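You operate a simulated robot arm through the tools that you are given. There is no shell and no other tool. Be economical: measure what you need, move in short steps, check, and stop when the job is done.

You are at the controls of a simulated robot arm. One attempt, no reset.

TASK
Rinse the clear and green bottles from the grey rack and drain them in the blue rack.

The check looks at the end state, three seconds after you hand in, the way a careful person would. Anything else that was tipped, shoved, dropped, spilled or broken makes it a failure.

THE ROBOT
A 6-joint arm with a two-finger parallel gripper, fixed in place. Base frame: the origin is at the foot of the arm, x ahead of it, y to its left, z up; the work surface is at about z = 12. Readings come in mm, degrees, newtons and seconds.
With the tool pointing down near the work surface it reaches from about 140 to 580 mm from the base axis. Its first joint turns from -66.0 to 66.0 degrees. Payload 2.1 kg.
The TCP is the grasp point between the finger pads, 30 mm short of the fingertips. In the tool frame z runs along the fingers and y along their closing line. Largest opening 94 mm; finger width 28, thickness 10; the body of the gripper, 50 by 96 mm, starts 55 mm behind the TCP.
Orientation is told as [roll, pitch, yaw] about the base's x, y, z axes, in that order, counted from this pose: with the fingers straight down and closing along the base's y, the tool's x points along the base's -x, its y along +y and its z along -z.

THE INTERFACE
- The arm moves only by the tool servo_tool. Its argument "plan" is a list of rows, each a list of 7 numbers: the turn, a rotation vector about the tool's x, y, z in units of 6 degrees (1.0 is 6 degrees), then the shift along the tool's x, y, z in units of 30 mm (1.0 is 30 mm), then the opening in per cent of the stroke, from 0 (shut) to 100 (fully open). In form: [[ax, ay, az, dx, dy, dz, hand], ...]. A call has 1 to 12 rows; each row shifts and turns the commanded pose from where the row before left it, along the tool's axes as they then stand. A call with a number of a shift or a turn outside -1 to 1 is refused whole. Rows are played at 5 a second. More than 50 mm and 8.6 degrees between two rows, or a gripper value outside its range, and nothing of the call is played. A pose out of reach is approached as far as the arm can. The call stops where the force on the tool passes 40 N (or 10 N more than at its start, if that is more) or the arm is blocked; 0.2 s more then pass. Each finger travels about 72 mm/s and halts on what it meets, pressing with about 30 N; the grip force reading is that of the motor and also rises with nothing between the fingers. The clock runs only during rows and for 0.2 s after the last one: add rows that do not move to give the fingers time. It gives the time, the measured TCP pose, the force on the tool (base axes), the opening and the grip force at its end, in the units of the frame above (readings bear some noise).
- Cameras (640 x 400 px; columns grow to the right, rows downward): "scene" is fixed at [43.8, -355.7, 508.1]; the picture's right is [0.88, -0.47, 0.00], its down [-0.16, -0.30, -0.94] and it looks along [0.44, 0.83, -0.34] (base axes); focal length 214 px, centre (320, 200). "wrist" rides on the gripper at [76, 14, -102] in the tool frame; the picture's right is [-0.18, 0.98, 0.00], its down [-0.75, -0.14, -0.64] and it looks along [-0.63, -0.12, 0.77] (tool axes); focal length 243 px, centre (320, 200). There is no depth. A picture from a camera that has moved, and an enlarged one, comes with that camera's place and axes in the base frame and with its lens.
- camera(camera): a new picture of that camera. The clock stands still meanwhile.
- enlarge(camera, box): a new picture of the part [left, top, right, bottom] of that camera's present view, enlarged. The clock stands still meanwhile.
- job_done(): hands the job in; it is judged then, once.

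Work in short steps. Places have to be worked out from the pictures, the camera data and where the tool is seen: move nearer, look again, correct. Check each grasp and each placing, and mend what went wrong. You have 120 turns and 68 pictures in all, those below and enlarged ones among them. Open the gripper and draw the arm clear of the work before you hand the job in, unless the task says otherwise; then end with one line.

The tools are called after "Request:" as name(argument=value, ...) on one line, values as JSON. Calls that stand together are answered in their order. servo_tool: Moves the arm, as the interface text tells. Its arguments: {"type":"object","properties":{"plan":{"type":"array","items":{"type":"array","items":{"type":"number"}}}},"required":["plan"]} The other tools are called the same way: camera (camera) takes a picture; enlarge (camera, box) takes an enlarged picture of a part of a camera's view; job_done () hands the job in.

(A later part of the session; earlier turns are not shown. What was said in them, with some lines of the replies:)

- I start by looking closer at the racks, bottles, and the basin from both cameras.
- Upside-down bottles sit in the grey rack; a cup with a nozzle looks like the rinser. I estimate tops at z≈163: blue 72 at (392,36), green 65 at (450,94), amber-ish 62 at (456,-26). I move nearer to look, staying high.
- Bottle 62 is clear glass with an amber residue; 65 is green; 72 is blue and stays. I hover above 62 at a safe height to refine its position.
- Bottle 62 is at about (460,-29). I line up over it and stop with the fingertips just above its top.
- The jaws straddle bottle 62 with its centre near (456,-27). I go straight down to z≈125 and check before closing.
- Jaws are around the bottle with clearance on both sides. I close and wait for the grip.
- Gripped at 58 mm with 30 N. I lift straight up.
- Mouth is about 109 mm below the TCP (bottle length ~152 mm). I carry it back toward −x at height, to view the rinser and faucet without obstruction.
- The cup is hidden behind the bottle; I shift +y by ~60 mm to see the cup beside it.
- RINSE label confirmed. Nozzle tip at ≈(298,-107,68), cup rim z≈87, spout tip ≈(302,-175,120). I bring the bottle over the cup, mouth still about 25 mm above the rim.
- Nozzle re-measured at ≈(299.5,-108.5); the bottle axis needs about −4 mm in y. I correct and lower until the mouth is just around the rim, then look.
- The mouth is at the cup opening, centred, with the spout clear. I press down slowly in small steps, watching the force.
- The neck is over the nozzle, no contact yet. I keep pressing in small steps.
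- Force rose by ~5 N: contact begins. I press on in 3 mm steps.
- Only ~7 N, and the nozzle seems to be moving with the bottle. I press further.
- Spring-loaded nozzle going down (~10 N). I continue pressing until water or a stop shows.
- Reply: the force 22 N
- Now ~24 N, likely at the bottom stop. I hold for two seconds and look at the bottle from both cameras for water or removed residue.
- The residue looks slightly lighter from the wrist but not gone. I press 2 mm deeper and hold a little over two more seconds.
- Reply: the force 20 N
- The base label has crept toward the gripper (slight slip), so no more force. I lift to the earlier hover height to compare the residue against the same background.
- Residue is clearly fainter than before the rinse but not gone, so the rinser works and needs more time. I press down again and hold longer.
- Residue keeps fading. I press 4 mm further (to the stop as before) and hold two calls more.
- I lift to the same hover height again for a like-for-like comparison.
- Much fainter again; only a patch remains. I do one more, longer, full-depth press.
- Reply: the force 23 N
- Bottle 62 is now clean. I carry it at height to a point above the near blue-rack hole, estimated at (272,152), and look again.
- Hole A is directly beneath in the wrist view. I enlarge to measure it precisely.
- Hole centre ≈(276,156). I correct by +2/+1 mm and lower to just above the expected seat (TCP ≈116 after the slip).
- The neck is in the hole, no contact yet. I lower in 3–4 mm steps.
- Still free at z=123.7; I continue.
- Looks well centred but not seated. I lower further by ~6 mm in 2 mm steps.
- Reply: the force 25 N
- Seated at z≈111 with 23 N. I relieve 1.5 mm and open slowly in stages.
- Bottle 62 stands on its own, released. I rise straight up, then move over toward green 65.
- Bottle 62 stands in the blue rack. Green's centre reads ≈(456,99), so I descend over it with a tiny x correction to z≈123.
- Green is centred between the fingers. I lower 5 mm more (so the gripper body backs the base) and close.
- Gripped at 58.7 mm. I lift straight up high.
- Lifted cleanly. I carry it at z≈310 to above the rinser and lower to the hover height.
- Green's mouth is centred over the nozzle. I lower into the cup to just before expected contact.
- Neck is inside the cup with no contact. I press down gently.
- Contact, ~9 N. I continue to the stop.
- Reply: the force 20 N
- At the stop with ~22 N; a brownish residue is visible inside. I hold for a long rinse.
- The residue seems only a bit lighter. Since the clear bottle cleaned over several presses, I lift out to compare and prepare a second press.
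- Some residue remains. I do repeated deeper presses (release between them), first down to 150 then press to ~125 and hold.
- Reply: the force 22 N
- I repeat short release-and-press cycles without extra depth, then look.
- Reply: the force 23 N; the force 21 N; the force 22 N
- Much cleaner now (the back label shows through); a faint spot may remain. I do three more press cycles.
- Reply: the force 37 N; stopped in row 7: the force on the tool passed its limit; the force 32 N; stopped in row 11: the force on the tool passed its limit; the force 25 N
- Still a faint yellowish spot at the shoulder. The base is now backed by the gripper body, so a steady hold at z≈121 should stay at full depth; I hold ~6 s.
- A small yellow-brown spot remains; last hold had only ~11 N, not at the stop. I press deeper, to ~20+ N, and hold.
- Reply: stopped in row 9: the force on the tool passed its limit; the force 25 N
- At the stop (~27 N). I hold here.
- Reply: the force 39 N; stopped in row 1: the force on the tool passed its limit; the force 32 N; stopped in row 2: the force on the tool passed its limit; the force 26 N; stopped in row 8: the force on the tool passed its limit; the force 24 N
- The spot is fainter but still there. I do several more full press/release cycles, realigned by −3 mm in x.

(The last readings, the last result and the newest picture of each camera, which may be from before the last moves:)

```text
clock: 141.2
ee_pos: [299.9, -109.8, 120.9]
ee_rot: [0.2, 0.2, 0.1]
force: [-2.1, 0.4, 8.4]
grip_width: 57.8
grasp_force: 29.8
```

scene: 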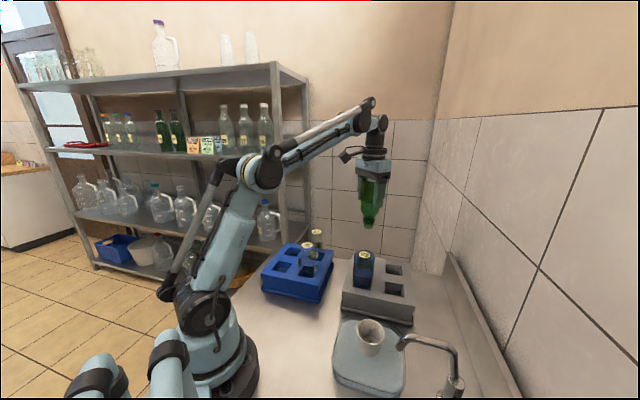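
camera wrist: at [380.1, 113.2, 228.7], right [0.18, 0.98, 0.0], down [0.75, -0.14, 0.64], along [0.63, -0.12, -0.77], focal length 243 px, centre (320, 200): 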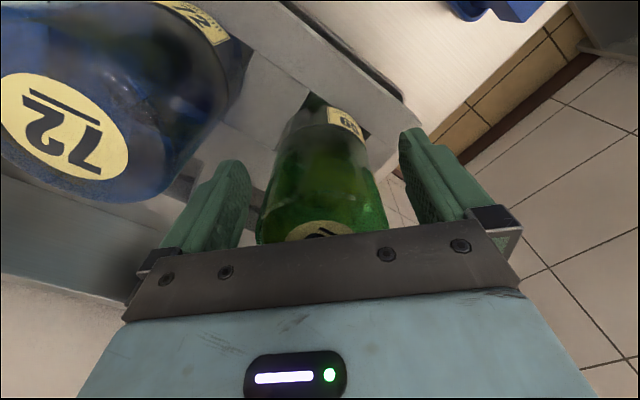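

These were just short of the hard stop (~10 N). I press 1.2 mm deeper and hold ~2 s, then lift and look.

Request:
servo_tool(plan=[[0, 0, 0, 0, 0, 0.03, 35], [0, 0, 0, 0, 0, 0.02, 35], [0, 0, 0, 0, 0, 0, 35], [0, 0, 0, 0, 0, 0, 35], [0, 0, 0, 0, 0, 0, 35], [0, 0, 0, 0, 0, 0, 35], [0, 0, 0, 0, 0, 0, 35], [0, 0, 0, 0, 0, 0, 35], [0, 0, 0, 0, 0, 0, 35], [0, 0, 0, 0, 0, 0, 35], [0, 0, 0, 0, 0, 0, 35], [0, 0, 0, 0, 0, 0, 35]])

Request:
servo_tool(plan=[[0, 0, 0, 0, 0, -0.4, 35], [0, 0, 0, 0, 0, -0.8, 35], [0, 0, 0, 0, 0, -0.8, 35], [0, 0, 0, 0, 0, -0.8, 35], [0, 0, 0, 0, 0, -0.7, 35], [0, 0, 0, 0, 0, 0, 35]])

Request:
enlarge(camera="wrist", box=[240, 90, 420, 240])

```text
clock: 143.8
ee_pos: [299.7, -109.9, 120.2]
ee_rot: [0.2, 0.2, 0.1]
force: [2.6, 2.2, 26.3]
grip_width: 57.6
grasp_force: 30.3
```

```text
clock: 145.2
ee_pos: [299.1, -109.9, 224.4]
ee_rot: [0.2, 0.2, 0.1]
force: [0.3, 0.9, -1.7]
grip_width: 57.8
grasp_force: 30.2
```

```text
2.67 times, centred on (330, 165) of wrist
camera zoom: at [223.7, -96.7, 328.7], right [0.18, 0.98, 0.0], down [0.76, -0.14, 0.64], along [0.63, -0.11, -0.77], focal length 647 px, centre (293, 293)
```

zoom: 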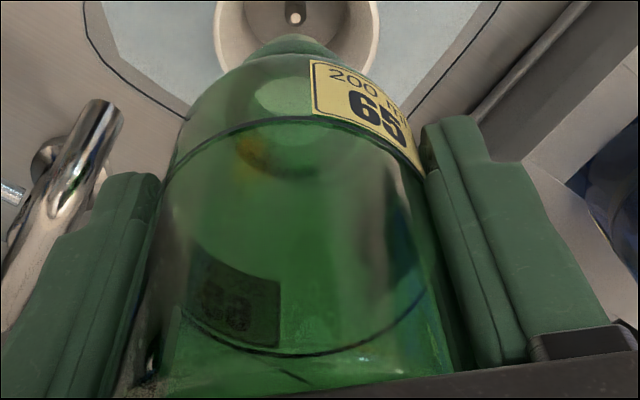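

The spot no longer changes with rinsing and was equally vivid from the start, so it may be a refraction. I carry green high over toward the far hole B ≈(273,281) and look at it against another background.

Request:
servo_tool(plan=[[0, 0, 0, 0, 0, -0.9, 35], [0, 0, 0, 0, 0, -0.9, 35], [0, 0, 0, 0, 0.5, -0.9, 35], [0, 0, 0, 0.1, 0.93, 0, 35], [0, 0, 0, 0.1, 0.93, 0, 35], [0, 0, 0, 0.1, 0.93, 0, 35], [0, 0, 0, 0.1, 0.93, 0, 35], [0, 0, 0, 0.1, 0.93, 0, 35], [0, 0, 0, 0.1, 0.93, 0, 35], [0, 0, 0, 0.1, 0.93, 0, 35], [0, 0, 0, 0.1, 0.93, 0, 35]])

Request:
servo_tool(plan=[[0, 0, 0, 0, 0.93, 0, 35], [0, 0, 0, 0, 0.93, 0, 35], [0, 0, 0, 0, 0.93, 0, 35], [0, 0, 0, 0, 0.93, 0, 35], [0, 0, 0, 0, 0.93, 0, 35], [0, 0, 0, 0, 0.45, 0, 35], [0, 0, 0, 0, 0, 0.8, 35], [0, 0, 0, 0, 0, 0.9, 35], [0, 0, 0, 0, 0, 0.9, 35], [0, 0, 0, 0, 0, 0, 35]])

Request:
enlarge(camera="wrist", box=[200, 10, 480, 240])

```text
clock: 147.6
ee_pos: [273.2, 129.6, 308.0]
ee_rot: [0.2, 0.2, 0.0]
force: [0.6, -0.1, -1.2]
grip_width: 57.9
grasp_force: 30.5
```

```text
clock: 149.8
ee_pos: [272.0, 278.6, 231.7]
ee_rot: [0.3, 0.3, 0.1]
force: [-0.3, 0.9, -1.9]
grip_width: 57.6
grasp_force: 30.2
```

```text
1.74 times, centred on (340, 125) of wrist
camera zoom: at [196.8, 293.4, 335.7], right [0.18, 0.98, 0.0], down [0.76, -0.14, 0.64], along [0.63, -0.11, -0.77], focal length 422 px, centre (285, 330)
```

zoom: 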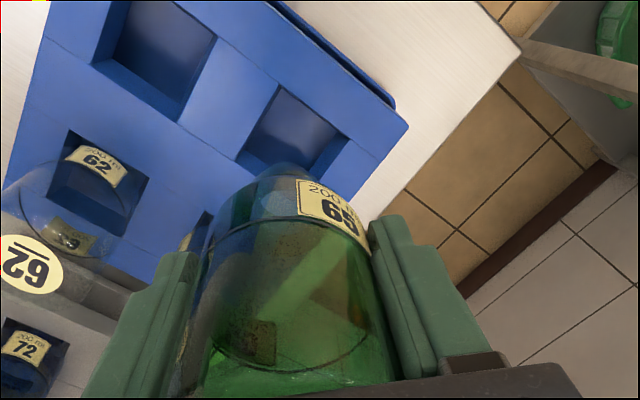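

Against this background the glass is uniformly green with no residue: rinsed. Hole B centre reads ≈(276,282); I shift +3.5/+3.5 mm and lower toward the seat (~109).

Request:
servo_tool(plan=[[0, 0, 0, -0.12, 0.11, 0.5, 35], [0, 0, 0, 0, 0, 0.7, 35], [0, 0, 0, 0, 0, 0.7, 35], [0, 0, 0, 0, 0, 0.7, 35], [0, 0, 0, 0, 0, 0.6, 35], [0, 0, 0, 0, 0, 0.4, 35], [0, 0, 0, 0, 0, 0, 35]])

Request:
enlarge(camera="wrist", box=[200, 40, 440, 240])

```text
clock: 151.4
ee_pos: [279.7, 285.7, 121.0]
ee_rot: [0.2, 0.3, 0.1]
force: [-0.6, -0.1, -1.6]
grip_width: 57.9
grasp_force: 30.0
```

```text
2.00 times, centred on (320, 140) of wrist
camera zoom: at [203.0, 299.7, 225.7], right [0.18, 0.98, 0.0], down [0.76, -0.14, 0.64], along [0.63, -0.11, -0.77], focal length 485 px, centre (320, 320)
```

zoom: 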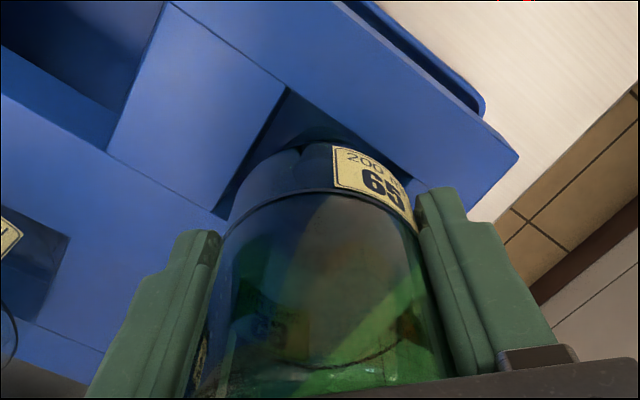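

The bottle is in the hole but ~4 mm too far +y. I correct and lower in small steps.

Request:
servo_tool(plan=[[0, 0, 0, 0.06, -0.13, 0.05, 35], [0, 0, 0, 0, 0, 0.08, 35], [0, 0, 0, 0, 0, 0.07, 35], [0, 0, 0, 0, 0, 0, 35]])

```text
clock: 152.4
ee_pos: [274.7, 280.5, 116.1]
ee_rot: [0.2, 0.2, 0.1]
force: [0.1, 0.2, -1.8]
grip_width: 57.8
grasp_force: 29.6
```

Request:
servo_tool(plan=[[0, 0, 0, -0.06, 0.03, 0.07, 35], [0, 0, 0, 0, 0, 0.07, 35], [0, 0, 0, 0, 0, 0, 35]])

```text
clock: 153.2
ee_pos: [277.5, 282.5, 113.2]
ee_rot: [0.2, 0.3, 0.1]
force: [1.2, 0.2, -1.7]
grip_width: 57.8
grasp_force: 29.7
```

Still free; I continue in 1.5–2 mm steps.

Request:
servo_tool(plan=[[0, 0, 0, 0, 0, 0.06, 35], [0, 0, 0, 0, 0, 0.06, 35], [0, 0, 0, 0, 0, 0, 35]])

```text
clock: 154.0
ee_pos: [276.2, 281.7, 109.0]
ee_rot: [0.3, 0.3, 0.0]
force: [-7.9, 7.1, 7.4]
grip_width: 57.8
grasp_force: 29.5
```

Contact (~9 N). One more small step to confirm the seat.

Request:
servo_tool(plan=[[0, 0, 0, 0.03, 0.03, 0.05, 35], [0, 0, 0, 0, 0, 0, 35]])

```text
clock: 154.6
ee_pos: [276.6, 282.5, 106.6]
ee_rot: [0.2, 0.2, 0.1]
force: [-14.7, 4.6, 20.9]
grip_width: 58.0
grasp_force: 30.2
```

Seated at ~107, pushed toward −x by the hole wall. I ease 2 mm in −x, relieve 1 mm, check force.

Request:
servo_tool(plan=[[0, 0, 0, 0.07, 0.02, -0.03, 35], [0, 0, 0, 0, 0, 0, 35]])

Request:
enlarge(camera="wrist", box=[200, 40, 440, 240])

```text
clock: 155.2
ee_pos: [275.3, 282.2, 106.9]
ee_rot: [0.1, 0.0, -0.1]
force: [-0.6, 0.1, -1.9]
grip_width: 58.0
grasp_force: 29.8
```

```text
2.00 times, centred on (320, 140) of wrist
camera zoom: at [199.6, 297.1, 211.4], right [0.18, 0.98, 0.0], down [0.75, -0.14, 0.64], along [0.63, -0.12, -0.77], focal length 485 px, centre (320, 320)
```

zoom: 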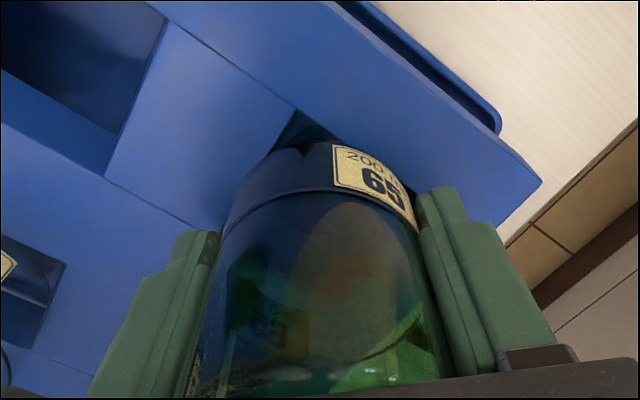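

No load now; I lower a couple of mm to find the true seat.

Request:
servo_tool(plan=[[0, 0, 0, 0, 0, 0.05, 35], [0, 0, 0, 0, 0, 0.04, 35], [0, 0, 0, 0, 0, 0, 35]])

```text
clock: 156.0
ee_pos: [275.4, 283.1, 104.9]
ee_rot: [0.1, 0.1, 0.0]
force: [6.9, -8.3, 35.1]
grip_width: 57.9
grasp_force: 30.4
```

Firmly seated at ~105. I relieve 1.5 mm and open in stages.

Request:
servo_tool(plan=[[0, 0, 0, 0, 0, -0.05, 35], [0, 0, 0, 0, 0, 0, 35], [0, 0, 0, 0, 0, 0, 65], [0, 0, 0, 0, 0, 0, 80], [0, 0, 0, 0, 0, 0, 100], [0, 0, 0, 0, 0, 0, 100], [0, 0, 0, 0, 0, 0, 100]])

Request:
enlarge(camera="scene", box=[230, 190, 420, 310])

```text
clock: 157.6
ee_pos: [274.7, 282.5, 105.4]
ee_rot: [0.2, 0.1, 0.1]
force: [-1.0, -0.6, 7.5]
grip_width: 93.9
grasp_force: 0.1
```

```text
3.33 times, centred on (325, 250) of scene
camera zoom: at [43.8, -355.7, 508.1], right [0.88, -0.47, 0.0], down [-0.16, -0.3, -0.94], along [0.44, 0.83, -0.34], focal length 715 px, centre (303, 33)
```

zoom: 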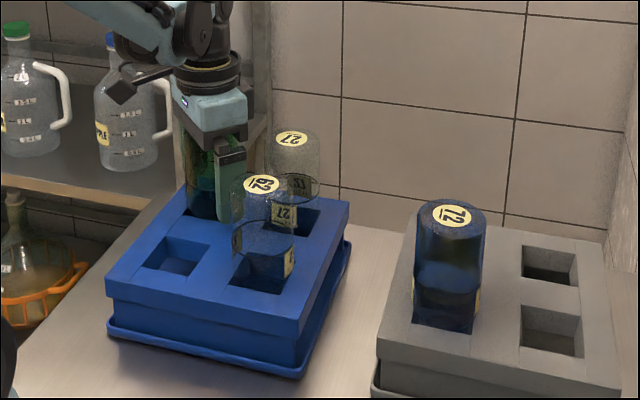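

Released (gripper body was touching the base). I rise straight up and retreat to a clear pose.

Request:
servo_tool(plan=[[0, 0, 0, 0, 0, -0.3, 100], [0, 0, 0, 0, 0, -0.7, 100], [0, 0, 0, 0, 0, -0.9, 100], [0, 0, 0, 0, 0, -0.95, 100], [0, 0, 0, 0, 0, -0.95, 100], [0, 0, 0, 0, 0, -0.95, 100], [0, 0, 0, 0, 0, -0.95, 100], [0, 0, 0, 0, -0.8, -0.5, 100], [0, 0, 0, 0, -0.9, -0.5, 100], [0, 0, 0, 0, -0.9, -0.5, 100], [0, 0, 0, 0, -0.9, -0.5, 100], [0, 0, 0, 0, -0.9, 0, 100]])

Request:
enlarge(camera="scene", box=[230, 190, 470, 390])

Request:
enlarge(camera="wrist", box=[220, 0, 560, 220])

```text
clock: 160.2
ee_pos: [276.4, 149.8, 337.5]
ee_rot: [0.2, 0.2, 0.1]
force: [-1.3, -0.1, -0.9]
grip_width: 94.1
grasp_force: 0.0
```

```text
2.00 times, centred on (350, 290) of scene
camera zoom: at [43.8, -355.7, 508.1], right [0.88, -0.47, 0.0], down [-0.16, -0.3, -0.94], along [0.44, 0.83, -0.34], focal length 429 px, centre (260, 20)
```

zoom: 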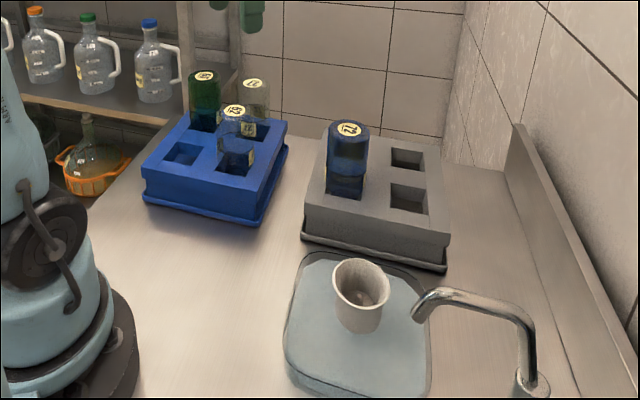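

```text
1.82 times, centred on (390, 110) of wrist
camera zoom: at [200.5, 164.0, 441.7], right [0.18, 0.98, 0.0], down [0.76, -0.14, 0.64], along [0.63, -0.11, -0.77], focal length 441 px, centre (193, 364)
```

zoom: 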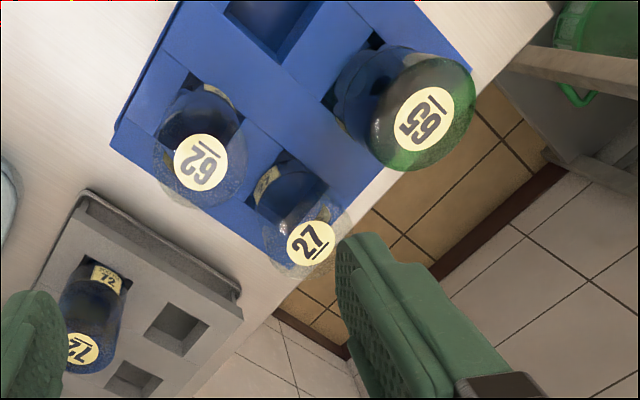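

All four bottles are upright: 62 and 65 seated in the blue rack, 27 and 72 undisturbed. One last zoom to confirm that green is clean and straight.

Request:
enlarge(camera="scene", box=[295, 215, 395, 285])

```text
5.71 times, centred on (345, 250) of scene
camera zoom: at [43.8, -355.7, 508.1], right [0.88, -0.47, 0.0], down [-0.16, -0.3, -0.94], along [0.44, 0.83, -0.34], focal length 1226 px, centre (177, -86)
```

zoom: 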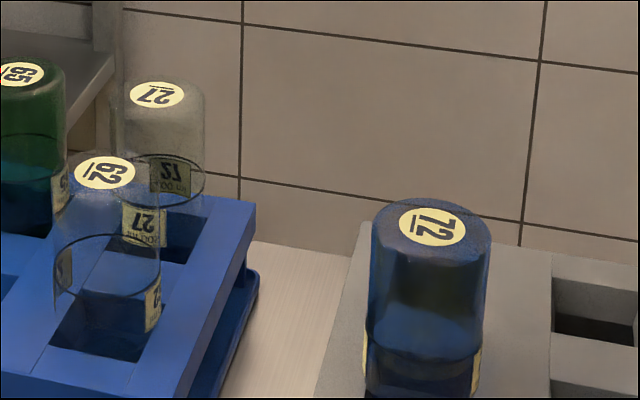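

Bottles 62 and 65 look clean and see-through and both stand straight. The blue bottle, 72, still shows its residue and hasn't been moved. The gripper is open and clear, so I hand in.

Request:
job_done()

```text
The job is handed in.
```

I rinsed the clear bottle (62) and the green bottle (65) and set both upside down in the blue rack; a faint yellowish spot stayed visible in the green one over the rinser, but it did not show against other backgrounds, so I took it for a reflection.
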